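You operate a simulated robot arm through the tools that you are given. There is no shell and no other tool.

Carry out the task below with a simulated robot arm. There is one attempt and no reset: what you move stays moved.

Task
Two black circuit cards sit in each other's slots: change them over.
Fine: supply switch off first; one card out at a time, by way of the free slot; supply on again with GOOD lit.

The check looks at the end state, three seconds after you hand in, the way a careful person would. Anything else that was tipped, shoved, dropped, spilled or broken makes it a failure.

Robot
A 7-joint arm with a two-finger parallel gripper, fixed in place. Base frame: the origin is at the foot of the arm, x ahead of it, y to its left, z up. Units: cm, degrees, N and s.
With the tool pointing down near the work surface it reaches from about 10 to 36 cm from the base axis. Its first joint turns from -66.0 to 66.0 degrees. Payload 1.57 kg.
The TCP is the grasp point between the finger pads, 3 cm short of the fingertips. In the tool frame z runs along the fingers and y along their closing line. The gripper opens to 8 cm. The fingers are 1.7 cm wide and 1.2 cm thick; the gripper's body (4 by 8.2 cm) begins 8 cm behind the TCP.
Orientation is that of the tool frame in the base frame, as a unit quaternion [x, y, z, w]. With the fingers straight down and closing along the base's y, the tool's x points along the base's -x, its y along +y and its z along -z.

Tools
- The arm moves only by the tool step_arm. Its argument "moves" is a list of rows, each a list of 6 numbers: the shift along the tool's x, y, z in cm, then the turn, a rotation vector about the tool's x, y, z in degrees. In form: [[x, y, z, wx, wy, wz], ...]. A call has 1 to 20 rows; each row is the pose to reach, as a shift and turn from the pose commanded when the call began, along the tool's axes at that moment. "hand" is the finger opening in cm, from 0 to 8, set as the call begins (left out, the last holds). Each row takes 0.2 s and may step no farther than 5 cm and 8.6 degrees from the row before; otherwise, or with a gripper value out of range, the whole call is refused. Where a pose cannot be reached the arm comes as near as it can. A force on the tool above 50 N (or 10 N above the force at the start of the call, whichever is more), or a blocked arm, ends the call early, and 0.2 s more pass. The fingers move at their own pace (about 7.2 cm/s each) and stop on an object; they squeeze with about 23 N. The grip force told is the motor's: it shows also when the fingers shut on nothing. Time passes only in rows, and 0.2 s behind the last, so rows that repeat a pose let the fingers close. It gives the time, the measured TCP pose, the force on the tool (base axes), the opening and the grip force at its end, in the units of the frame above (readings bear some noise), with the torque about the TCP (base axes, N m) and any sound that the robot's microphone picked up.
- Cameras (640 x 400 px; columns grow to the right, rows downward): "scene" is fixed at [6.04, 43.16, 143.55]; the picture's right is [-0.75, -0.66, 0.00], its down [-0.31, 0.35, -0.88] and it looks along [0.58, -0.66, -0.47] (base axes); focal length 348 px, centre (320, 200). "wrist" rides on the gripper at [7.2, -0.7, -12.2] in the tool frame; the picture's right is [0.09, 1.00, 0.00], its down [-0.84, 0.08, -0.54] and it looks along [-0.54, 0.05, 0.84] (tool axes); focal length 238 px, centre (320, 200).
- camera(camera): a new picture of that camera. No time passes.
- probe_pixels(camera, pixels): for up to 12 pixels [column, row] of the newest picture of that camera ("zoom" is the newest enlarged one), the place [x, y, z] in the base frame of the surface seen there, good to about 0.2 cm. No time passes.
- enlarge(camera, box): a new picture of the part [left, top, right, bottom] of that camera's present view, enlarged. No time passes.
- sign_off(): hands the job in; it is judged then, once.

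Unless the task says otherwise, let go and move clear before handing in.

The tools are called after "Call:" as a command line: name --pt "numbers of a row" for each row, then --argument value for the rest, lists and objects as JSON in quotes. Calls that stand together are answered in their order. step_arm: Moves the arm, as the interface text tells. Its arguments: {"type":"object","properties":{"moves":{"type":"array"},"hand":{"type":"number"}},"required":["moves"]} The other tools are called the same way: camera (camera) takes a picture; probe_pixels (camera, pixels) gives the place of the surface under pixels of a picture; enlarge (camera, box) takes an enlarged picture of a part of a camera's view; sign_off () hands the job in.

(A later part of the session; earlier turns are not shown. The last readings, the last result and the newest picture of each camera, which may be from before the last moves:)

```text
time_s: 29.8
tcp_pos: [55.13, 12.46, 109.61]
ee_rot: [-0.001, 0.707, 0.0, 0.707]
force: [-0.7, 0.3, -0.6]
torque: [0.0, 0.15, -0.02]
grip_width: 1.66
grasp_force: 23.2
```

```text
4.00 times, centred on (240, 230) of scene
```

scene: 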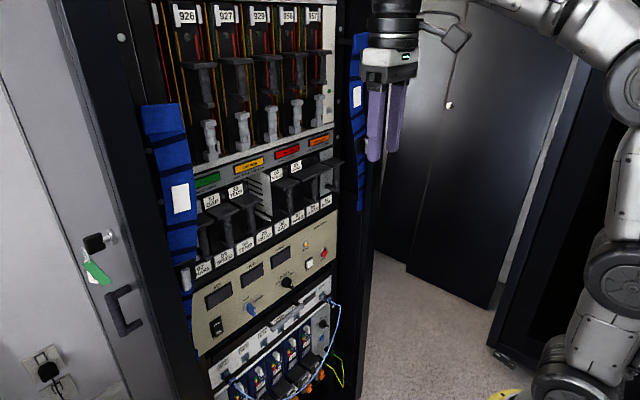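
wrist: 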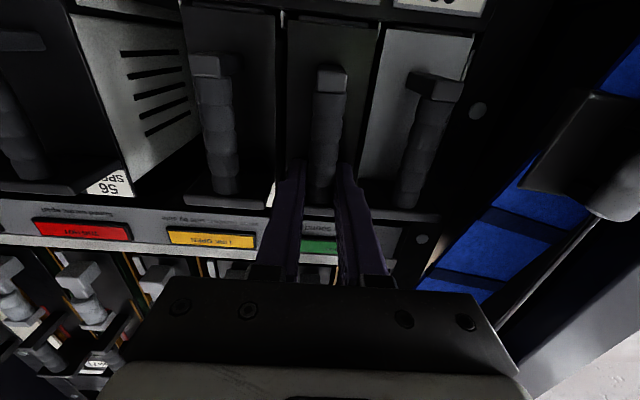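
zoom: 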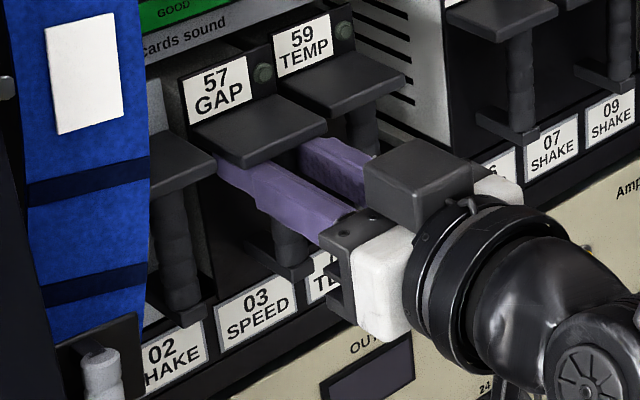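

Card 57 is coming out with the gripper at low force. I'll keep pulling at 0.8 cm per row.

Call:
step_arm --pt "0 0 -0.8 0 0 0" --pt "0 0 -1.6 0 0 0" --pt "0 0 -2.4 0 0 0" --pt "0 0 -3.2 0 0 0" --pt "0 0 -4.0 0 0 0" --pt "0 0 -4.8 0 0 0" --pt "0 0 -5.6 0 0 0" --pt "0 0 -6.4 0 0 0" --pt "0 0 -7.2 0 0 0" --pt "0 0 -8 0 0 0" --pt "0 0 -8 0 0 0"

Call:
camera --camera "scene"

Call:
camera --camera "wrist"

```text
time_s: 32.2
tcp_pos: [47.11, 12.47, 109.6]
ee_rot: [-0.001, 0.707, 0.0, 0.708]
force: [-0.5, 0.2, 0.8]
torque: [0.03, -0.01, 0.02]
grip_width: 1.66
grasp_force: 23.2
```

```text
taken
```

scene: 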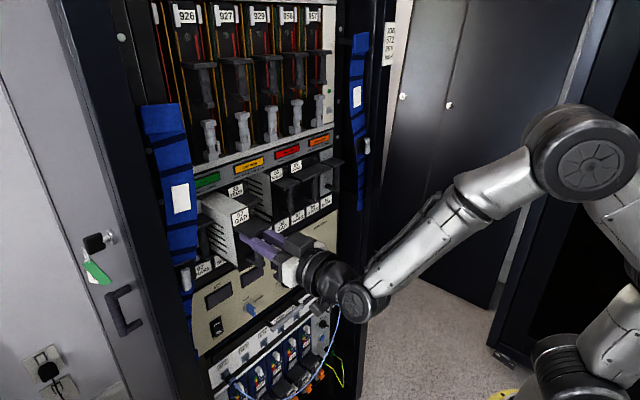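

```text
taken
```

wrist: 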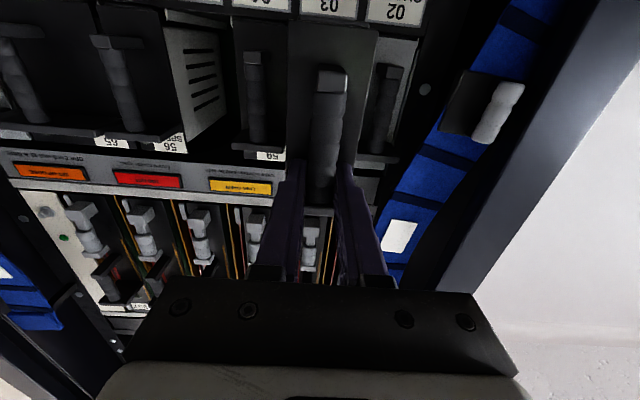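

Card 57 is about 9 cm out and riding level. I'll pull more slowly to near the end of the guides and check for droop.

Call:
step_arm --pt "0 0 -0.7 0 0 0" --pt "0 0 -1.4 0 0 0" --pt "0 0 -2.1 0 0 0" --pt "0 0 -2.8 0 0 0" --pt "0 0 -3.5 0 0 0" --pt "0 0 -4.2 0 0 0" --pt "0 0 -4.2 0 0 0"

Call:
enlarge --camera "scene" --box '[170, 160, 330, 280]'

```text
time_s: 33.8
tcp_pos: [42.96, 12.39, 109.68]
ee_rot: [-0.001, 0.707, 0.0, 0.707]
force: [0.8, 0.4, -0.9]
torque: [0.0, -0.19, 0.0]
grip_width: 1.66
grasp_force: 23.2
```

```text
3.33 times, centred on (250, 220) of scene
```

zoom: 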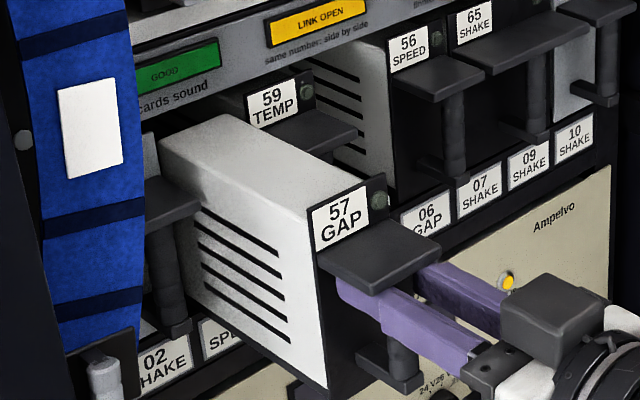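

Card 57 is nearly out, with torque only -0.19 N m. I'll probe its box edges to find the rear end and check it's level.

Call:
probe_pixels --camera "zoom" --pixels '[[170, 140], [235, 118], [315, 225], [345, 195], [190, 270], [325, 380], [180, 175], [250, 180], [395, 245], [340, 205]]'

```text
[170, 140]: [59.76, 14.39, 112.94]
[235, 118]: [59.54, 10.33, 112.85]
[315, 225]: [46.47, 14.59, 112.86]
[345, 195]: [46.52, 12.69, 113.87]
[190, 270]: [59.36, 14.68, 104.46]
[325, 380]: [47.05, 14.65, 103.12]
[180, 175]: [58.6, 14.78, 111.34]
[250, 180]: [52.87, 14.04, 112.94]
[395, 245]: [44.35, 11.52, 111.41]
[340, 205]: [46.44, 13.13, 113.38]
```

The box is level (z = 112.9 at both ends) and its rear is still about 1 to 2 cm inside. I'll pull the rest of the way out.

Call:
step_arm --pt "0 0 -0.7 0 0 0" --pt "0 0 -1.4 0 0 0" --pt "0 0 -2.1 0 0 0" --pt "0 0 -2.8 0 0 0" --pt "0 0 -3.5 0 0 0" --pt "0 0 -4.2 0 0 0" --pt "0 0 -5 0 0 0" --pt "0 0 -5.8 0 0 0" --pt "0 0 -6.6 0 0 0" --pt "0 0 -7.4 0 0 0" --pt "0 0 -7.4 0 0 0"

Call:
enlarge --camera "scene" --box '[170, 160, 370, 300]'

Call:
camera --camera "wrist"

```text
time_s: 36.2
tcp_pos: [35.49, 12.36, 109.57]
ee_rot: [0.0, 0.707, 0.0, 0.707]
force: [0.4, -0.1, -0.5]
torque: [-0.01, 0.21, 0.01]
grip_width: 1.68
grasp_force: 23.0
```

```text
2.86 times, centred on (270, 230) of scene
```

zoom: 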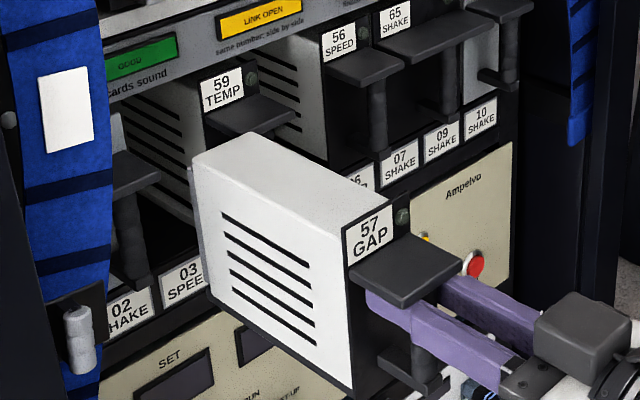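

```text
taken
```

wrist: 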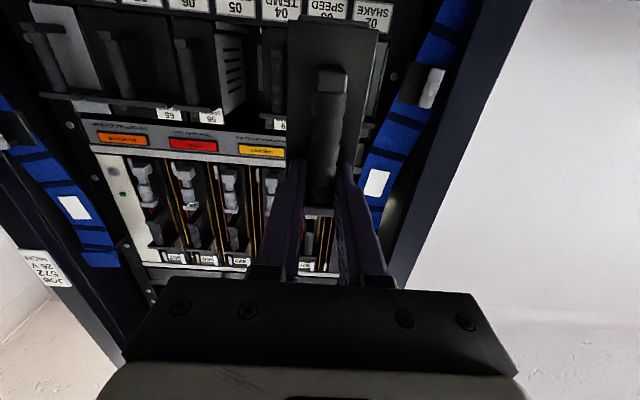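

Card 57 is fully out of slot 03 and held level. I'll probe its rear edge to confirm it clears the 59 handle before moving sideways.

Call:
probe_pixels --camera "zoom" --pixels '[[205, 162], [195, 180], [212, 290], [262, 138], [345, 235], [375, 200], [345, 365], [225, 125], [400, 265], [300, 300]]'

```text
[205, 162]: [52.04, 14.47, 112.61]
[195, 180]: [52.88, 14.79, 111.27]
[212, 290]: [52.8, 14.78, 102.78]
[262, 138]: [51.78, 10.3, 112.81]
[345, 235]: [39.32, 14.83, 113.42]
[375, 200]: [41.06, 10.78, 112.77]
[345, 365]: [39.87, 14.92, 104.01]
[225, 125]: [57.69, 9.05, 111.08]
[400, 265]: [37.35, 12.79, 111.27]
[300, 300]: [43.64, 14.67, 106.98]
```

The rear is at x of about 52.9, clear of the handles at 55.6. I'll move sideways by two pitches (-11.0) to stand in front of slot 05.

Call:
step_arm --pt "0 -1.5 0 0 0 0" --pt "0 -3 0 0 0 0" --pt "0 -4.5 0 0 0 0" --pt "0 -6 0 0 0 0" --pt "0 -7.5 0 0 0 0" --pt "0 -9 0 0 0 0" --pt "0 -10.2 0 0 0 0" --pt "0 -11 0 0 0 0" --pt "0 -11 0 0 0 0" --pt "0 -11 0 0 0 0"

Call:
camera --camera "wrist"

Call:
enlarge --camera "scene" --box '[190, 150, 390, 290]'

```text
time_s: 38.4
tcp_pos: [35.57, 1.33, 109.7]
ee_rot: [-0.001, 0.707, 0.001, 0.707]
force: [0.1, 0.9, -0.2]
torque: [0.05, 0.22, 0.01]
grip_width: 1.67
grasp_force: 23.8
```

```text
taken
```

wrist: 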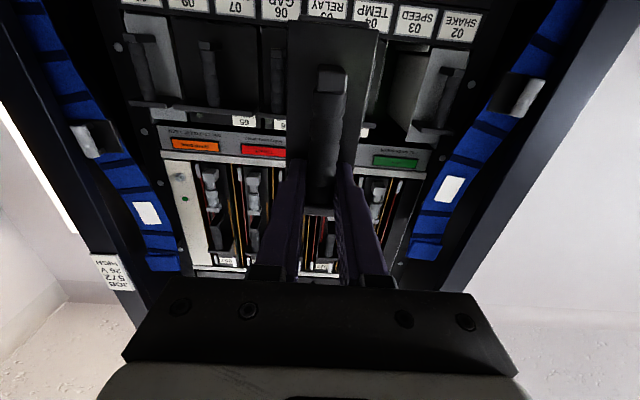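

```text
2.86 times, centred on (290, 220) of scene
```

zoom: 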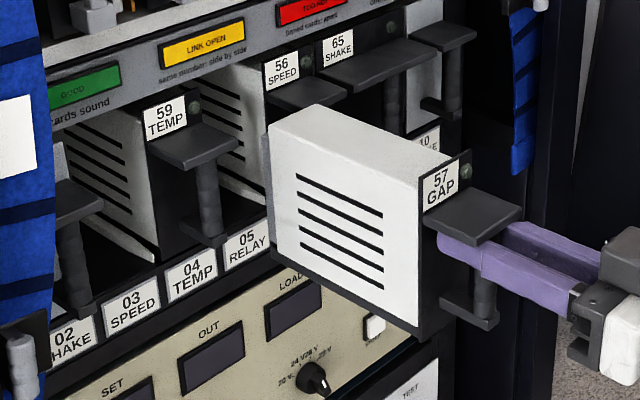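

Card 57 is now in front of slot 05 and still level. I'll measure the neighbours' edges (59 and 56) and the held card's edges to refine the y alignment.

Call:
enlarge --camera "scene" --box '[230, 165, 310, 215]'

Call:
probe_pixels --camera "scene" --pixels '[[286, 200], [300, 190], [336, 220], [336, 250], [285, 235], [338, 207]]'

```text
8.00 times, centred on (270, 190) of scene
```

zoom: 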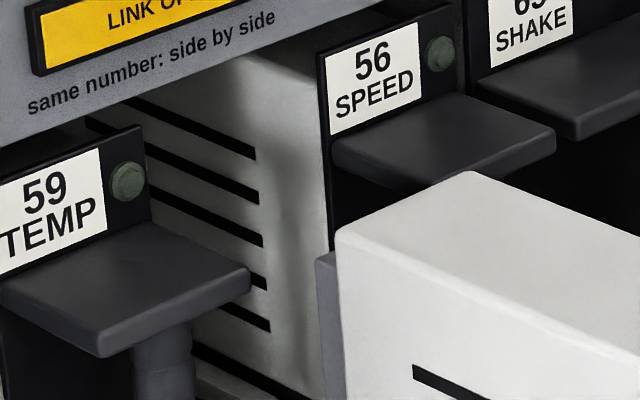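

```text
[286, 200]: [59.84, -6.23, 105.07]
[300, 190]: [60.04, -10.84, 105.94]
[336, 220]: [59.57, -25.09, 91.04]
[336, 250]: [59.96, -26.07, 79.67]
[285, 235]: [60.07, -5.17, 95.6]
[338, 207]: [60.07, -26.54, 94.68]
```

I'll probe the zoomed picture for the panel edges of 56 and 59 and for the held card's top edges.

Call:
probe_pixels --camera "zoom" --pixels '[[145, 150], [148, 205], [325, 80], [328, 180], [458, 30], [408, 178], [550, 150], [245, 280], [105, 345], [345, 240], [470, 178], [630, 350]]'

Call:
enlarge --camera "wrist" --box '[220, 0, 440, 150]'

```text
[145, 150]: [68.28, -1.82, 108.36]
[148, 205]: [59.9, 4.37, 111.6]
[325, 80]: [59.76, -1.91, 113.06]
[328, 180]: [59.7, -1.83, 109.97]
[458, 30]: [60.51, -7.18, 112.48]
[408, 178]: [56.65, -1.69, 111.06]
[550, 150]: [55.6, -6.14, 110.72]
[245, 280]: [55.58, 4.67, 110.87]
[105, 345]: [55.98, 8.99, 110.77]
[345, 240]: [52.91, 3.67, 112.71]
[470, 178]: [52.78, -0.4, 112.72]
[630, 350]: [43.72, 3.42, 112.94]
```

```text
2.67 times, centred on (330, 75) of wrist
```

zoom: 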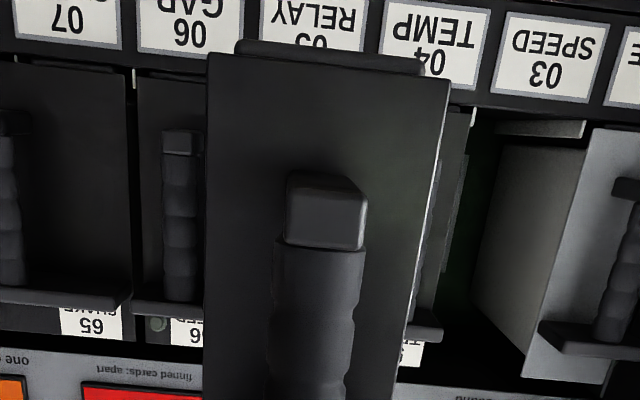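

Slot 05 is centred at y of about 1.3 between 59's edge (4.4) and 56's edge (-1.85), and the held card is centred at 1.33. I'll advance until its rear is at the slot mouth.

Call:
step_arm --pt "0 0 1 0 0 0" --pt "0 0 2 0 0 0" --pt "0 0 3 0 0 0" --pt "0 0 4 0 0 0" --pt "0 0 5 0 0 0" --pt "0 0 5.8 0 0 0" --pt "0 0 5.8 0 0 0"

Call:
enlarge --camera "scene" --box '[220, 160, 340, 260]'

Call:
camera --camera "wrist"

```text
time_s: 40.0
tcp_pos: [41.3, 1.4, 109.74]
ee_rot: [-0.001, 0.707, 0.0, 0.707]
force: [-3.3, 0.3, 0.0]
torque: [0.0, 0.35, -0.02]
grip_width: 1.69
grasp_force: 23.1
```

```text
4.00 times, centred on (280, 210) of scene
```

zoom: 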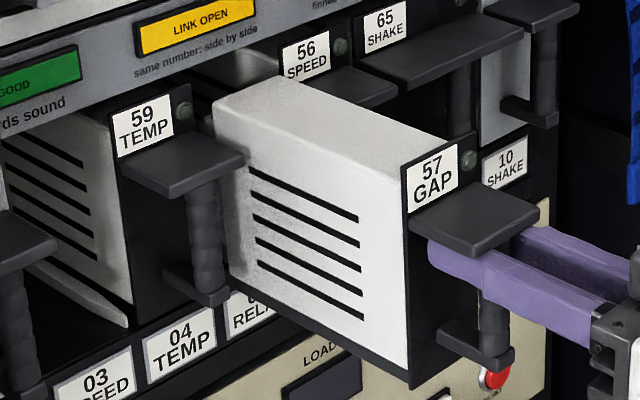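

```text
taken
```

wrist: 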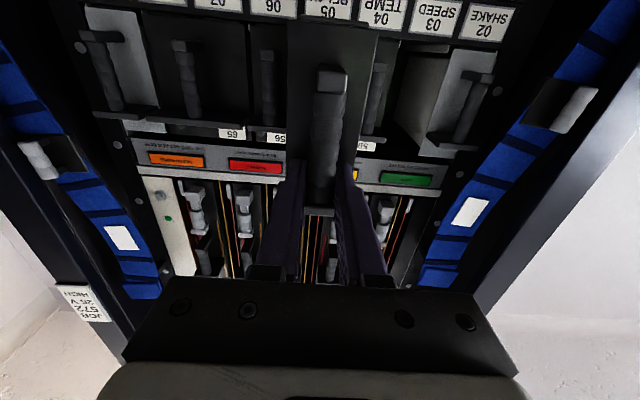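

Fx is -3.3 N with torque +0.35, so the lower rear edge is touching the slot lip, likely from a slight droop. I'll probe the tilt before correcting.

Call:
probe_pixels --camera "zoom" --pixels '[[222, 112], [260, 125], [330, 150], [400, 175], [240, 280], [270, 300], [330, 333], [400, 375], [235, 288], [265, 305], [325, 340], [395, 378]]'

```text
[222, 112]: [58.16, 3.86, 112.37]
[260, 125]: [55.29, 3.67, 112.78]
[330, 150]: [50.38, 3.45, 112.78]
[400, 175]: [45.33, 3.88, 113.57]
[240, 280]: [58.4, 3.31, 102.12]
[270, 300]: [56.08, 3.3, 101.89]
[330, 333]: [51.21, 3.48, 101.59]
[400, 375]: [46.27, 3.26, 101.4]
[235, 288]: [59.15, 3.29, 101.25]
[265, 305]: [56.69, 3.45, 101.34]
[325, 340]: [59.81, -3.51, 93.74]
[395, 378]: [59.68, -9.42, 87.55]
```

The tilt is within probe noise, but the droop reading fits. I'll back off 0.5 cm, pitch the card up about 1°, and try the entry again with small steps.

Call:
step_arm --pt "0 0 -0.5 0 0 0" --pt "0 0 -0.5 0 -0.5 0" --pt "-0.05 0 -0.5 0 -1 0" --pt "-0.05 0 -0.5 0 -1 0"

Call:
step_arm --pt "0 0 0.3 0 0 0" --pt "0 0 0.6 0 0 0" --pt "0 0 0.9 0 0 0" --pt "0 0 0.9 0 0 0"

```text
time_s: 41.0
tcp_pos: [40.83, 1.41, 109.73]
ee_rot: [-0.001, 0.7, 0.0, 0.714]
force: [-0.1, 0.8, -2.8]
torque: [0.0, 0.22, 0.01]
grip_width: 1.69
grasp_force: 22.7
```

```text
time_s: 42.0
tcp_pos: [41.82, 1.4, 109.66]
ee_rot: [-0.001, 0.701, 0.0, 0.713]
force: [-0.3, 0.7, -3.0]
torque: [0.0, 0.2, 0.0]
grip_width: 1.68
grasp_force: 23.2
```

The rear now enters without contact force. I'll advance along base +x, with a small tool-x correction for the 1° pitch.

Call:
step_arm --pt "0.01 0 0.5 0 0 0" --pt "0.02 0 1 0 0 0" --pt "0.03 0 1.5 0 0 0" --pt "0.04 0 2 0 0 0" --pt "0.04 0 2 0 0 0"

Call:
enlarge --camera "scene" --box '[220, 160, 340, 260]'

```text
time_s: 43.2
tcp_pos: [43.82, 1.31, 109.81]
ee_rot: [-0.001, 0.701, 0.001, 0.713]
force: [-0.2, 0.3, -2.5]
torque: [0.0, 0.26, -0.01]
grip_width: 1.67
grasp_force: 23.2
```

```text
4.00 times, centred on (280, 210) of scene
```

zoom: 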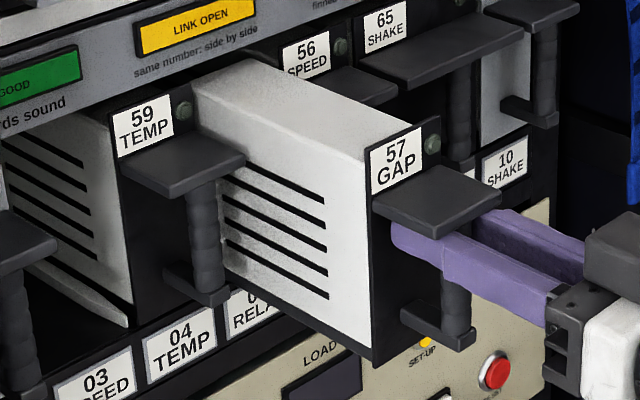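

The card is entering slot 05 with no lateral force. I'll keep advancing in 0.6 cm steps.

Call:
step_arm --pt "0.01 0 0.6 0 0 0" --pt "0.02 0 1.2 0 0 0" --pt "0.03 0 1.8 0 0 0" --pt "0.04 0 2.4 0 0 0" --pt "0.05 0 3 0 0 0" --pt "0.06 0 3.6 0 0 0" --pt "0.07 0 4.2 0 0 0" --pt "0.07 0 4.2 0 0 0"

```text
time_s: 45.0
tcp_pos: [48.02, 1.39, 109.86]
ee_rot: [0.0, 0.701, 0.0, 0.713]
force: [0.6, -0.5, -2.5]
torque: [0.01, 0.22, 0.02]
grip_width: 1.68
grasp_force: 22.4
```

The card still hangs freely in the slot (Fz of -2.5 N is its weight). I'll continue in, easing down slightly towards the original seating height.

Call:
step_arm --pt "0.03 0 0.6 0 0 0" --pt "0.07 0 1.2 0 0 0" --pt "0.1 0 1.8 0 0 0" --pt "0.14 0 2.4 0 0.2 0" --pt "0.17 0 3 0 0.4 0" --pt "0.2 0 3.6 0 0.5 0" --pt "0.22 0 4.2 0 0.6 0" --pt "0.24 0 5 0 0.6 0" --pt "0.24 0 5 0 0.6 0"

Call:
enlarge --camera "scene" --box '[220, 160, 340, 260]'

```text
time_s: 47.0
tcp_pos: [53.01, 1.35, 109.52]
ee_rot: [-0.001, 0.704, 0.0, 0.71]
force: [-1.1, 0.3, -0.9]
torque: [0.02, 0.03, 0.03]
grip_width: 1.66
grasp_force: 23.0
```

```text
4.00 times, centred on (280, 210) of scene
```

zoom: 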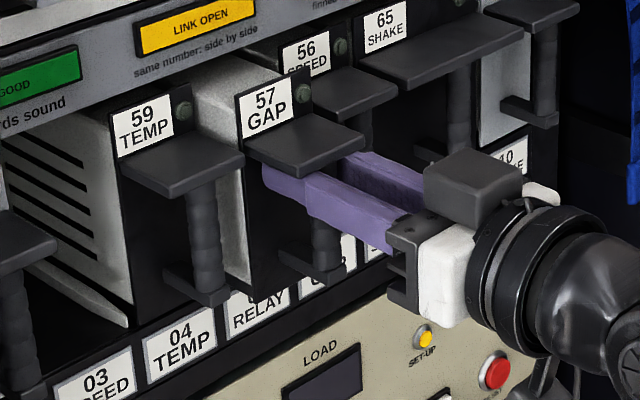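

The card now rests on its guide with about 3 cm to go. I'll push it in slowly and watch for the connector force and sound.

Call:
step_arm --pt "0 0 0.5 0 0.2 0" --pt "0 0 1.0 0 0.4 0" --pt "0 0 1.5 0 0.5 0" --pt "0 0 1.9 0 0.5 0" --pt "0 0 2.2 0 0.5 0" --pt "0 0 2.5 0 0.5 0" --pt "0 0 2.8 0 0.5 0" --pt "0 0 3.0 0 0.5 0" --pt "0 0 3.0 0 0.5 0"

Call:
enlarge --camera "scene" --box '[220, 160, 340, 260]'

```text
time_s: 49.0
tcp_pos: [55.99, 1.4, 109.57]
ee_rot: [-0.001, 0.708, 0.0, 0.707]
force: [-6.4, -0.4, 3.1]
torque: [0.0, -0.29, 0.0]
grip_width: 1.65
grasp_force: 23.3
```

```text
4.00 times, centred on (280, 210) of scene
```

zoom: 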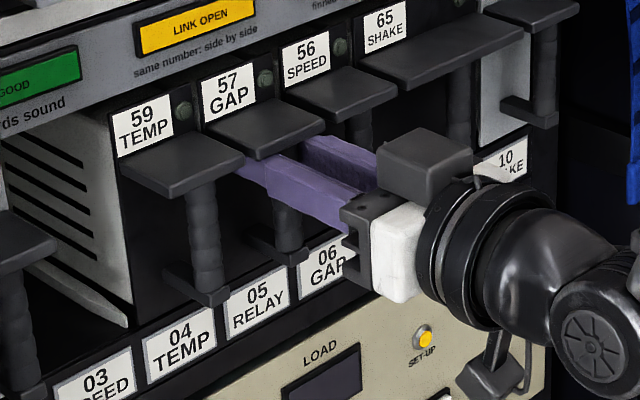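

Fx is -6.4 N, which suggests the card is at or near its seat. I'll compare the panel depth of 57 with 59 and 56.

Call:
probe_pixels --camera "zoom" --pixels '[[228, 90], [215, 105], [245, 95], [145, 125], [130, 140], [165, 125], [305, 55], [318, 60], [240, 125], [295, 130], [335, 85]]'

```text
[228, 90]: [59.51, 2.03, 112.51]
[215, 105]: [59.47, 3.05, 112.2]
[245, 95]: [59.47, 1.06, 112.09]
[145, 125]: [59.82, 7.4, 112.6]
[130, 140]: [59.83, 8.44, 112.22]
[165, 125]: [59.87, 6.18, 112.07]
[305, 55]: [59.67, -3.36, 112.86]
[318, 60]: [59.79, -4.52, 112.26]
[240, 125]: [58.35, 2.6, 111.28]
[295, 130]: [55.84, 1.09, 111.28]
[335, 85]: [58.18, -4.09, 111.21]
```

Card 57's panel is at x = 59.48 against 59.8 for its neighbours, so about 0.3 cm remains. I'll press further in small steps.

Call:
step_arm --pt "0 0 0.1 0 0 0" --pt "0 0 0.2 0 0 0" --pt "0 0 0.3 0 0 0" --pt "0 0 0.4 0 0 0" --pt "0 0 0.4 0 0 0"

Call:
enlarge --camera "scene" --box '[220, 160, 340, 260]'

Call:
probe_pixels --camera "zoom" --pixels '[[228, 88], [215, 103], [245, 93], [240, 100], [145, 125], [130, 140], [165, 125], [158, 130], [305, 55], [318, 60], [295, 65]]'

```text
time_s: 50.2
tcp_pos: [56.37, 1.38, 109.54]
ee_rot: [-0.001, 0.707, 0.001, 0.707]
force: [-17.0, 1.4, 1.4]
torque: [0.01, -0.36, 0.01]
grip_width: 1.64
grasp_force: 22.8
```

```text
4.00 times, centred on (280, 210) of scene
```

zoom: 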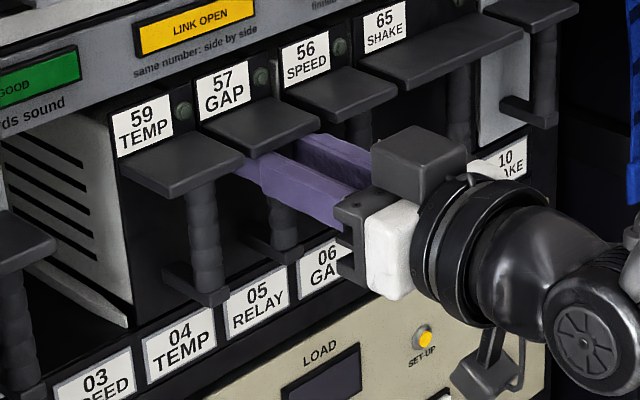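

```text
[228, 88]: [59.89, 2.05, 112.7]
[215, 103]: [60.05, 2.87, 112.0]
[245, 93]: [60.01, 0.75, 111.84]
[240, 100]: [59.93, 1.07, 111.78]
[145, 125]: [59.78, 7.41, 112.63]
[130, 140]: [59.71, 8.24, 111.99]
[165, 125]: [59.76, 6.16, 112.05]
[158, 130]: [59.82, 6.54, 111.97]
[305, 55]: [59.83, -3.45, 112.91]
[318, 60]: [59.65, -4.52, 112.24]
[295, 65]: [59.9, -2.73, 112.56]
```

Card 57 is seated in slot 05 (panel about 59.95, flush with its neighbours). I'll open the fingers, lower slightly, and back straight out.

Call:
step_arm --pt "0 0 0 0 0 0" --pt "0 0 0 0 0 0" --pt "0.15 0 -0.1 0 0 0" --pt "0.15 0 -1.5 0 0 0" --pt "0.15 0 -4 0 0 0" --pt "0.15 0 -8 0 0 0" --pt "0.15 0 -11 0 0 0" --pt "0.15 0 -11 0 0 0" --hand 3.6

Call:
camera --camera "wrist"

Call:
enlarge --camera "scene" --box '[190, 160, 340, 260]'

```text
time_s: 52.0
tcp_pos: [45.31, 1.43, 109.5]
ee_rot: [-0.001, 0.708, 0.0, 0.706]
force: [0.6, 0.4, -0.2]
torque: [-0.03, -0.02, 0.01]
grip_width: 3.62
grasp_force: 0.0
```

```text
taken
```

wrist: 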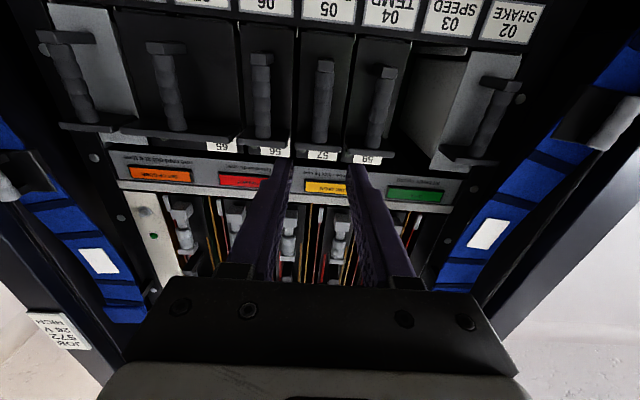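

```text
4.00 times, centred on (265, 210) of scene
```

zoom: 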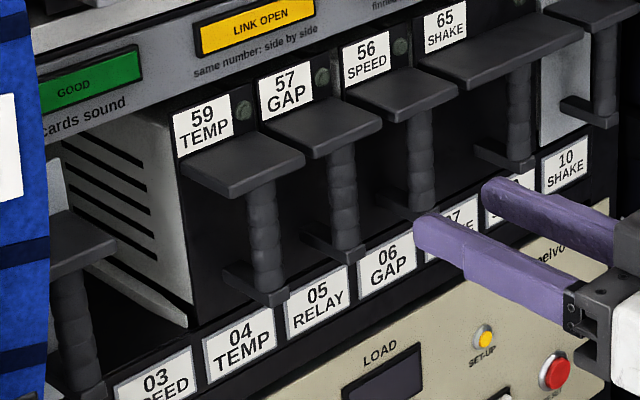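

Card 57 is cleanly released in slot 05. I'll move right one pitch to line up with card 56 and measure its grip.

Call:
step_arm --pt "0 -2 0 0 0 0" --pt "0 -4 0 0 -0.1 0" --pt "0 -5.5 0 0 -0.1 0" --pt "0 -5.5 0 0 -0.1 0" --hand 3.6

Call:
enlarge --camera "wrist" --box '[250, 50, 390, 180]'

```text
time_s: 53.0
tcp_pos: [45.39, -4.21, 109.48]
ee_rot: [0.0, 0.707, 0.0, 0.708]
force: [-0.2, -0.4, 0.1]
torque: [-0.03, 0.01, 0.02]
grip_width: 3.6
grasp_force: 0.0
```

```text
3.08 times, centred on (320, 115) of wrist
```

zoom: 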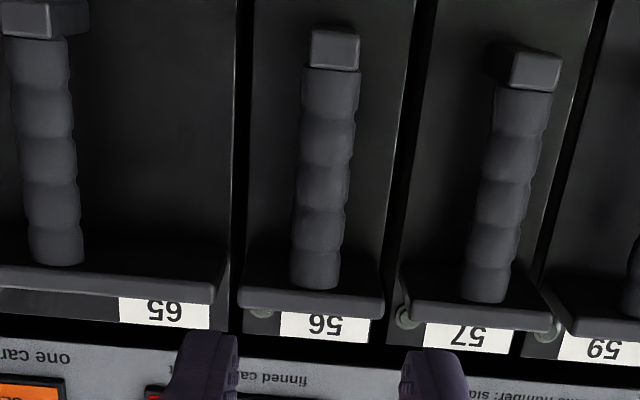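

The grip of card 56 is centred between the fingers at zoom (320, 200). I'll probe it for exact y and shelf height.

Call:
probe_pixels --camera "zoom" --pixels '[[318, 250], [322, 180], [330, 100], [294, 245], [343, 245], [305, 310], [245, 305], [378, 310], [265, 270], [370, 278], [490, 230], [495, 290]]'

```text
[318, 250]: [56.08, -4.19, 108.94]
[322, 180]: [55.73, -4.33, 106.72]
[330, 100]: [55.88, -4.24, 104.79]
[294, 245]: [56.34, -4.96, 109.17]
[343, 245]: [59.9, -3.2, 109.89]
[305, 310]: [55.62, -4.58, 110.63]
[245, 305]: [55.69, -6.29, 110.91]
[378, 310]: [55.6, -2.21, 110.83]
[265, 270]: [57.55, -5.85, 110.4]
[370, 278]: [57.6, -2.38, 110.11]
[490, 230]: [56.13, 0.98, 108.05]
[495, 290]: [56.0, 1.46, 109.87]
```

Card 56's grip is at y = -4.22 and its shelf underside at z of about 110.4, the same as card 57. I'll slide in under its shelf, rise slightly and close.

Call:
step_arm --pt "0 0 3.5 0 0 0" --pt "0 0 7 0 0 0" --pt "0 0 9.3 0 0 0" --pt "0 0 10.7 0 0 0" --pt "0 0 10.7 0 0 0" --hand 3.6

Call:
step_arm --pt "-0.1 0 0 0 0 0" --pt "-0.1 0 0 0 0 0"

```text
time_s: 54.2
tcp_pos: [56.14, -4.1, 109.58]
ee_rot: [0.0, 0.706, -0.001, 0.708]
force: [-0.4, -0.5, 0.8]
torque: [0.0, -0.07, 0.01]
grip_width: 3.59
grasp_force: 0.1
```

```text
time_s: 54.8
tcp_pos: [56.07, -4.12, 109.61]
ee_rot: [-0.001, 0.707, 0.001, 0.707]
force: [0.4, -0.1, -1.5]
torque: [0.02, 0.06, 0.0]
grip_width: 3.58
grasp_force: 0.0
```

The readings again hint at light shelf contact (Fz -1.5, torque +0.06). I'll close on the grip of card 56.

Call:
step_arm --pt "0 -0.05 0 0 0 0" --pt "0 -0.05 0 0 0 0" --pt "0 -0.05 0 0 0 0" --hand 0

Call:
step_arm --pt "0 0 -0.3 0 0 0" --pt "0 0 -0.6 0 0 0" --pt "0 0 -1.0 0 0 0" --pt "0 0 -1.0 0 0 0"

Call:
enlarge --camera "scene" --box '[220, 160, 340, 260]'

```text
time_s: 55.6
tcp_pos: [56.06, -4.17, 109.54]
ee_rot: [-0.001, 0.707, 0.001, 0.707]
force: [-0.3, 0.2, 0.2]
torque: [0.0, 0.07, -0.02]
grip_width: 1.65
grasp_force: 22.7
```

```text
time_s: 56.6
tcp_pos: [54.9, -3.99, 109.63]
ee_rot: [-0.001, 0.707, 0.001, 0.707]
force: [-0.6, 0.2, 0.0]
torque: [-0.03, 0.18, 0.01]
grip_width: 1.66
grasp_force: 22.8
```

```text
4.00 times, centred on (280, 210) of scene
```

zoom: 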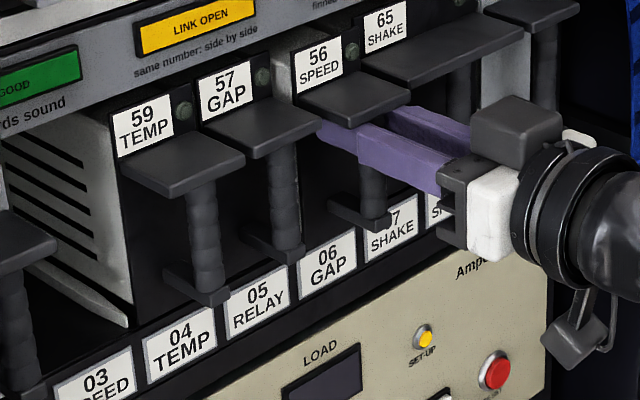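

Card 56 is moving out freely. I'll keep pulling it in 0.8 cm steps.

Call:
step_arm --pt "0 0 -0.8 0 0 0" --pt "0 0 -1.6 0 0 0" --pt "0 0 -2.4 0 0 0" --pt "0 0 -3.2 0 0 0" --pt "0 0 -4.0 0 0 0" --pt "0 0 -4.8 0 0 0" --pt "0 0 -5.6 0 0 0" --pt "0 0 -6.4 0 0 0" --pt "0 0 -7.2 0 0 0" --pt "0 0 -8 0 0 0" --pt "0 0 -8.8 0 0 0" --pt "0 0 -9.6 0 0 0" --pt "0 0 -10.4 0 0 0" --pt "0 0 -11.2 0 0 0" --pt "0 0 -12 0 0 0" --pt "0 0 -12 0 0 0"

Call:
enlarge --camera "scene" --box '[210, 160, 370, 280]'

```text
time_s: 60.0
tcp_pos: [43.04, -4.22, 109.52]
ee_rot: [-0.001, 0.707, 0.001, 0.707]
force: [0.3, 0.1, 0.3]
torque: [0.0, 0.14, -0.03]
grip_width: 1.67
grasp_force: 22.9
```

```text
3.33 times, centred on (290, 220) of scene
```

zoom: 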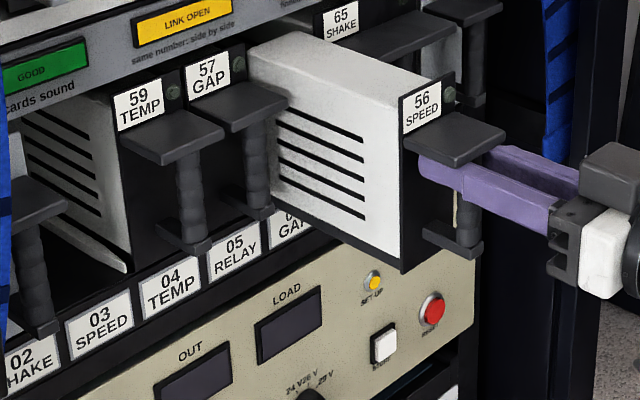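

Card 56 is nearly out and level. I'll pull the remaining 7.5 cm to clear the handles.

Call:
step_arm --pt "0 0 -0.7 0 0 0" --pt "0 0 -1.4 0 0 0" --pt "0 0 -2.1 0 0 0" --pt "0 0 -2.8 0 0 0" --pt "0 0 -3.5 0 0 0" --pt "0 0 -4.2 0 0 0" --pt "0 0 -5 0 0 0" --pt "0 0 -5.8 0 0 0" --pt "0 0 -6.6 0 0 0" --pt "0 0 -7.5 0 0 0" --pt "0 0 -7.5 0 0 0"

Call:
enlarge --camera "scene" --box '[230, 150, 430, 290]'

Call:
camera --camera "wrist"

```text
time_s: 62.4
tcp_pos: [35.56, -4.16, 109.61]
ee_rot: [-0.001, 0.707, 0.001, 0.707]
force: [0.2, -0.4, -0.2]
torque: [0.01, 0.24, -0.01]
grip_width: 1.67
grasp_force: 22.9
```

```text
2.86 times, centred on (330, 220) of scene
```

zoom: 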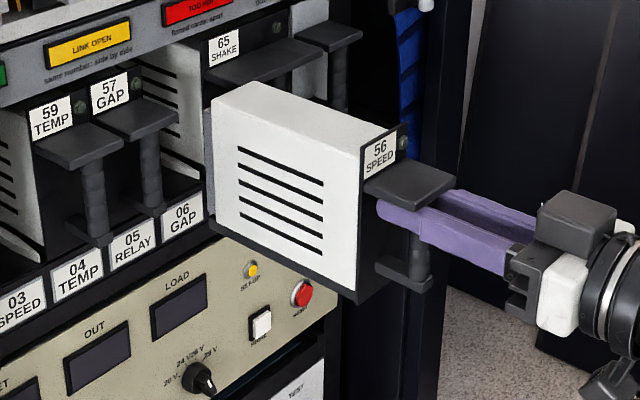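

```text
taken
```

wrist: 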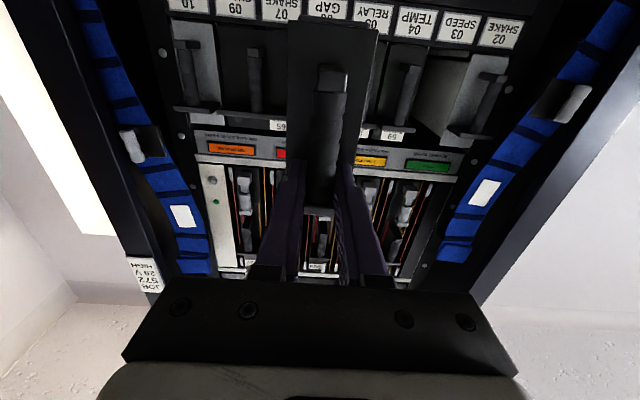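

Card 56 is out and held level (torque 0.24, as with 57). I'll move left three pitches (+16.5) to stand in front of slot 03, pitching up 1° on the way as before.

Call:
step_arm --pt "0 1.2 0 0 0 0" --pt "0 2.7 0 0 0 0" --pt "0 4.2 0 0 0 0" --pt "0 5.7 0 0 0 0" --pt "0 7.2 0 0 0 0" --pt "0 8.7 0 0 0 0" --pt "0 10.2 0 0 -0.2 0" --pt "0 11.7 0 0 -0.4 0" --pt "0 13.2 0 0 -0.6 0" --pt "0 14.7 0 0 -0.8 0" --pt "0 15.8 0 0 -1 0" --pt "-0.05 16.5 0 0 -1 0" --pt "-0.05 16.5 0 0 -1 0" --pt "-0.05 16.5 0 0 -1 0"

Call:
camera --camera "wrist"

Call:
enlarge --camera "scene" --box '[170, 160, 370, 300]'

```text
time_s: 65.4
tcp_pos: [35.49, 12.31, 109.54]
ee_rot: [-0.001, 0.701, 0.001, 0.713]
force: [0.3, -0.5, -0.3]
torque: [0.01, 0.22, 0.0]
grip_width: 1.64
grasp_force: 23.3
```

```text
taken
```

wrist: 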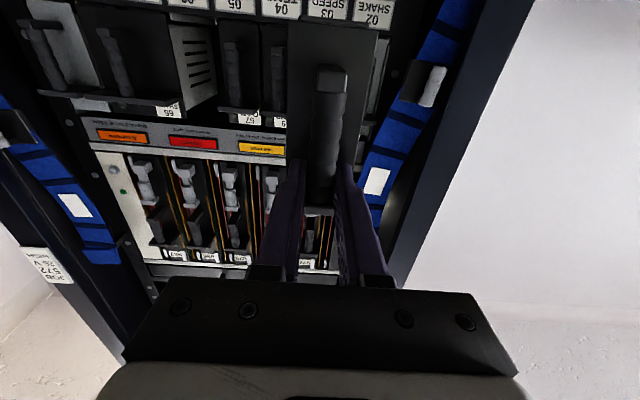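

```text
2.86 times, centred on (270, 230) of scene
```

zoom: 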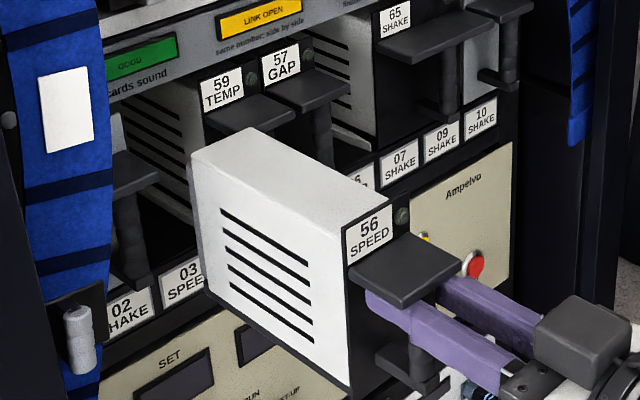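

Card 56 is lined up at y = 12.31 before slot 03. I'll advance to the slot mouth.

Call:
step_arm --pt "0.015 0.03 1 0 0 0" --pt "0.03 0.03 2 0 0 0" --pt "0.05 0.03 3 0 0 0" --pt "0.06 0.03 4 0 0 0" --pt "0.08 0.03 5 0 0 0" --pt "0.08 0.03 5 0 0 0"

Call:
step_arm --pt "0 0 0.4 0 0 0" --pt "0.01 0 0.8 0 0 0" --pt "0.02 0 1.2 0 0 0" --pt "0.02 0 1.2 0 0 0"

Call:
enlarge --camera "scene" --box '[180, 170, 320, 270]'

```text
time_s: 66.8
tcp_pos: [40.76, 12.33, 109.6]
ee_rot: [-0.001, 0.701, 0.001, 0.714]
force: [0.4, 0.3, -3.2]
torque: [0.0, 0.24, 0.01]
grip_width: 1.68
grasp_force: 22.8
```

```text
time_s: 67.8
tcp_pos: [41.7, 12.46, 109.51]
ee_rot: [-0.001, 0.701, 0.001, 0.713]
force: [-0.7, -0.1, -3.2]
torque: [0.02, 0.21, 0.0]
grip_width: 1.66
grasp_force: 22.7
```

```text
4.00 times, centred on (250, 220) of scene
```

zoom: 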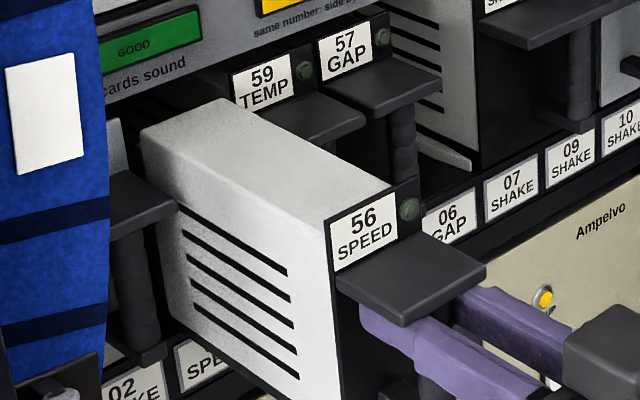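

There's no contact at the slot mouth. I'll go on in with small steps.

Call:
step_arm --pt "0.01 0 0.5 0 0 0" --pt "0.02 0 1 0 0 0" --pt "0.03 0 1.5 0 0 0" --pt "0.04 0 2 0 0 0" --pt "0.05 0 2.5 0 0 0" --pt "0.05 0 2.5 0 0 0"

Call:
enlarge --camera "scene" --box '[180, 170, 320, 270]'

```text
time_s: 69.2
tcp_pos: [44.34, 12.3, 109.67]
ee_rot: [-0.001, 0.701, 0.0, 0.713]
force: [0.3, -0.1, -1.8]
torque: [0.01, 0.21, 0.02]
grip_width: 1.68
grasp_force: 23.2
```

```text
4.00 times, centred on (250, 220) of scene
```

zoom: 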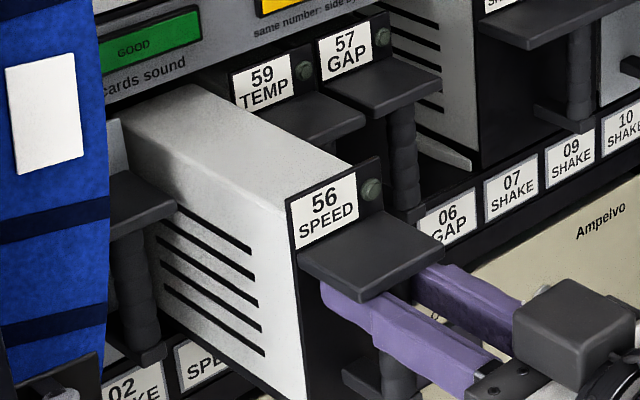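

Card 56 is entering slot 03 cleanly. I'll continue with the same profile as for card 57.

Call:
step_arm --pt "0.01 0 0.6 0 0 0" --pt "0.02 0 1.2 0 0 0" --pt "0.03 0 1.8 0 0 0" --pt "0.04 0 2.4 0 0 0" --pt "0.05 0 3 0 0 0" --pt "0.06 0 3.6 0 0 0" --pt "0.06 0 3.6 0 0 0"

Call:
step_arm --pt "0.02 0 0.6 0 0 0" --pt "0.04 0 1.2 0 0 0" --pt "0.06 0 1.8 0 0 0" --pt "0.08 0 2.4 0 0.2 0" --pt "0.1 0 3 0 0.4 0" --pt "0.12 0 3.6 0 0.5 0" --pt "0.14 0 4.2 0 0.6 0" --pt "0.16 0 5 0 0.6 0" --pt "0.16 0 5 0 0.6 0"

Call:
enlarge --camera "scene" --box '[180, 170, 320, 270]'

```text
time_s: 70.8
tcp_pos: [47.86, 12.31, 109.65]
ee_rot: [-0.001, 0.701, 0.0, 0.713]
force: [0.1, 0.3, -2.6]
torque: [0.0, 0.2, 0.02]
grip_width: 1.66
grasp_force: 22.6
```

```text
time_s: 72.8
tcp_pos: [52.78, 12.31, 109.49]
ee_rot: [0.0, 0.704, 0.0, 0.71]
force: [0.7, -0.2, -0.6]
torque: [0.03, 0.07, -0.01]
grip_width: 1.67
grasp_force: 22.5
```

```text
4.00 times, centred on (250, 220) of scene
```

zoom: 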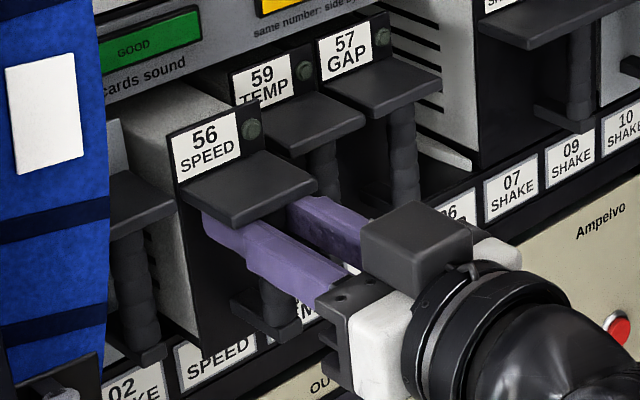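

The card is resting on its guide with about 3.4 cm to go. I'll push it towards its seat slowly.

Call:
step_arm --pt "0 0 0.5 0 0.2 0" --pt "0 0 1.0 0 0.4 0" --pt "0 0 1.5 0 0.4 0" --pt "0 0 1.9 0 0.4 0" --pt "0 0 2.3 0 0.4 0" --pt "0 0 2.6 0 0.4 0" --pt "0 0 2.9 0 0.4 0" --pt "0 0 3.2 0 0.4 0" --pt "0 0 3.2 0 0.4 0"

Call:
step_arm --pt "0 0 0.1 0 0 0" --pt "0 0 0.2 0 0 0" --pt "0 0 0.2 0 0 0"

Call:
enlarge --camera "scene" --box '[180, 170, 320, 270]'

```text
time_s: 74.8
tcp_pos: [56.02, 12.33, 109.58]
ee_rot: [-0.001, 0.706, 0.0, 0.708]
force: [-5.6, -0.1, 2.4]
torque: [-0.03, -0.12, 0.07]
grip_width: 1.65
grasp_force: 23.2
```

```text
time_s: 75.6
tcp_pos: [56.22, 12.36, 109.63]
ee_rot: [-0.001, 0.706, 0.0, 0.708]
force: [-6.7, 0.3, 2.5]
torque: [0.0, -0.26, -0.01]
grip_width: 1.67
grasp_force: 22.9
```

```text
4.00 times, centred on (250, 220) of scene
```

zoom: 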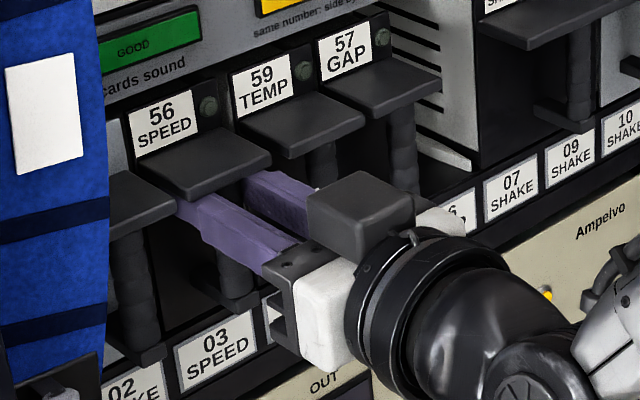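

The panel of 56 looks nearly flush. I'll push a little more until the seat force rises as it did for 57 (about 17 N), then compare panel depths.

Call:
step_arm --pt "0 0 0.1 0 0 0" --pt "0 0 0.2 0 0 0" --pt "0 0 0.2 0 0 0"

Call:
enlarge --camera "scene" --box '[180, 170, 320, 270]'

Call:
probe_pixels --camera "zoom" --pixels '[[160, 108], [145, 145], [185, 130], [175, 100], [195, 150], [262, 70], [245, 105], [280, 95], [345, 35], [330, 65], [365, 60]]'

```text
time_s: 76.4
tcp_pos: [56.38, 12.44, 109.51]
ee_rot: [-0.001, 0.707, 0.0, 0.707]
force: [-20.9, 0.5, 2.6]
torque: [-0.01, 0.02, -0.01]
grip_width: 1.68
grasp_force: 22.5
```

```text
4.00 times, centred on (250, 220) of scene
```

zoom: 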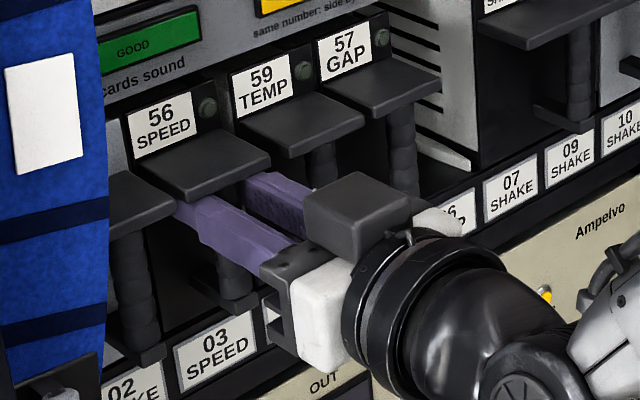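

```text
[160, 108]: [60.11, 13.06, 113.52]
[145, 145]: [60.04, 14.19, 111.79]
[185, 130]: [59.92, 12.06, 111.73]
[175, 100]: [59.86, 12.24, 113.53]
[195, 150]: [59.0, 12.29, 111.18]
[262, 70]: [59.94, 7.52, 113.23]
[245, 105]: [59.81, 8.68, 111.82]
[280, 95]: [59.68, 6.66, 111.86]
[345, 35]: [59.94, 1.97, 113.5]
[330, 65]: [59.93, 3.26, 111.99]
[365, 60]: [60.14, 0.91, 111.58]
```

Card 56 is seated in slot 03 (panel about 60.0, stop force 21 N). I'll release it and back straight out.

Call:
step_arm --pt "0 0 0 0 0 0" --pt "0 0 0 0 0 0" --pt "0.15 0 -0.1 0 0 0" --pt "0.15 0 -1.5 0 0 0" --pt "0.15 0 -4 0 0 0" --pt "0.15 0 -8 0 0 0" --pt "0.15 0 -11 0 0 0" --pt "0.15 0 -11 0 0 0" --hand 3.6

Call:
step_arm --pt "0 -3 0 0 0 0" --pt "0 -6 0 0 0 0" --pt "0 -9 0 0 0 0" --pt "0 -11 0 0 0 0" --pt "0 -11 0 0 0 0"

Call:
enlarge --camera "wrist" --box '[250, 50, 390, 180]'

Call:
enlarge --camera "scene" --box '[180, 160, 340, 280]'

```text
time_s: 78.2
tcp_pos: [45.47, 12.23, 109.3]
ee_rot: [-0.001, 0.707, 0.0, 0.708]
force: [-0.4, 0.6, 0.0]
torque: [0.0, 0.02, -0.01]
grip_width: 3.6
grasp_force: 0.1
```

```text
time_s: 79.4
tcp_pos: [45.47, 1.32, 109.41]
ee_rot: [-0.001, 0.707, 0.0, 0.707]
force: [0.4, 1.1, -0.5]
torque: [0.01, 0.01, 0.03]
grip_width: 3.65
grasp_force: 0.1
```

```text
3.08 times, centred on (320, 115) of wrist
```

zoom: 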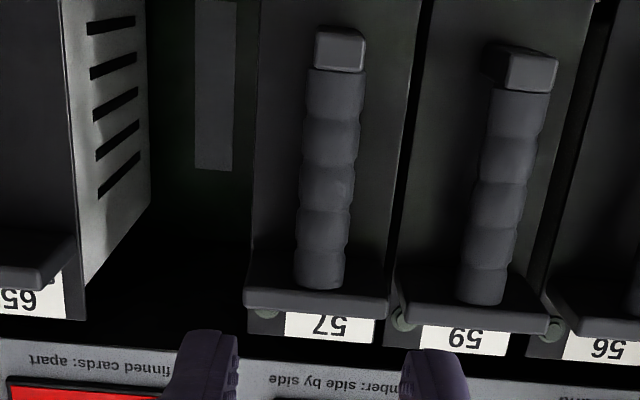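

```text
3.33 times, centred on (260, 220) of scene
```

zoom: 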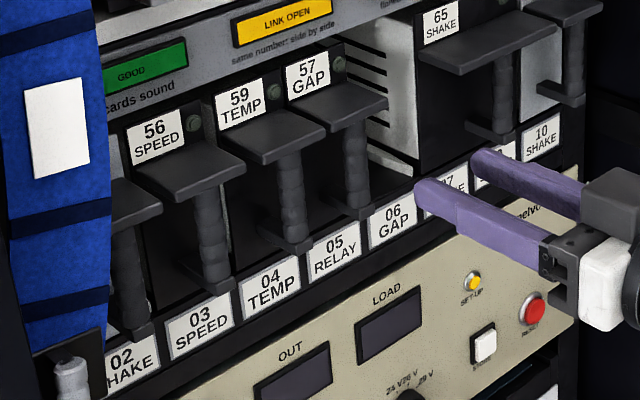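

Card 56 is released in slot 03 and I'm in front of 57 in slot 05. I'll approach its grip as before.

Call:
step_arm --pt "0 0.03 3.5 0 0 0" --pt "0 0.03 7 0 0 0" --pt "0 0.03 9.3 0 0 0" --pt "0 0.03 10.8 0 0 0" --pt "0 0.03 10.8 0 0 0" --hand 3.6

Call:
step_arm --pt "-0.1 0 0 0 0 0" --pt "-0.1 0 0 0 0 0"

```text
time_s: 80.6
tcp_pos: [56.39, 1.29, 109.53]
ee_rot: [0.0, 0.707, 0.0, 0.707]
force: [-0.5, 0.0, -0.2]
torque: [0.01, -0.01, 0.01]
grip_width: 3.6
grasp_force: 0.0
```

```text
time_s: 81.2
tcp_pos: [56.25, 1.39, 109.51]
ee_rot: [-0.002, 0.706, 0.001, 0.708]
force: [0.3, -0.3, -1.0]
torque: [0.01, -0.02, -0.02]
grip_width: 3.58
grasp_force: 0.1
```

There's no clear shelf contact yet, so I'll raise another 0.06 and close.

Call:
step_arm --pt "-0.06 0 0 0 0 0" --pt "-0.06 0 0 0 0 0"

Call:
step_arm --pt "0 0 0 0 0 0" --pt "0 0 0 0 0 0" --pt "0 0 0 0 0 0" --hand 0

Call:
step_arm --pt "0 0 -0.3 0 0 0" --pt "0 0 -0.6 0 0 0" --pt "0 0 -1.0 0 0 0" --pt "0 0 -1.0 0 0 0"

Call:
enlarge --camera "scene" --box '[200, 160, 340, 260]'

```text
time_s: 81.8
tcp_pos: [56.3, 1.42, 109.62]
ee_rot: [0.0, 0.707, 0.0, 0.707]
force: [-0.3, 0.3, -0.9]
torque: [0.0, 0.01, -0.04]
grip_width: 3.6
grasp_force: 0.1
```

```text
time_s: 82.6
tcp_pos: [56.22, 1.36, 109.6]
ee_rot: [0.0, 0.707, 0.0, 0.707]
force: [-0.4, 0.5, 0.3]
torque: [0.01, 0.0, 0.03]
grip_width: 1.67
grasp_force: 22.7
```

```text
time_s: 83.6
tcp_pos: [55.31, 1.37, 109.48]
ee_rot: [0.0, 0.707, 0.001, 0.707]
force: [0.8, 0.3, -0.5]
torque: [0.04, 0.11, 0.03]
grip_width: 1.67
grasp_force: 22.7
```

```text
4.00 times, centred on (270, 210) of scene
```

zoom: 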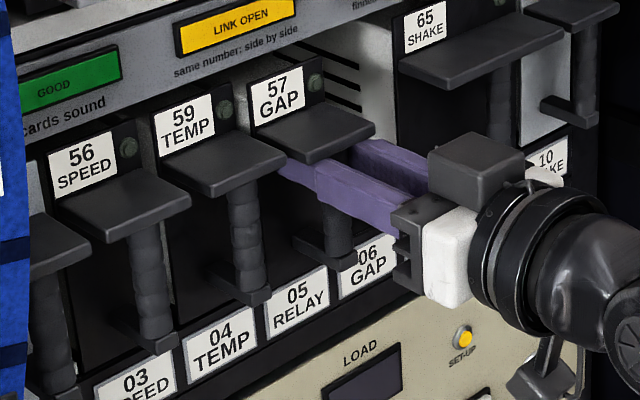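

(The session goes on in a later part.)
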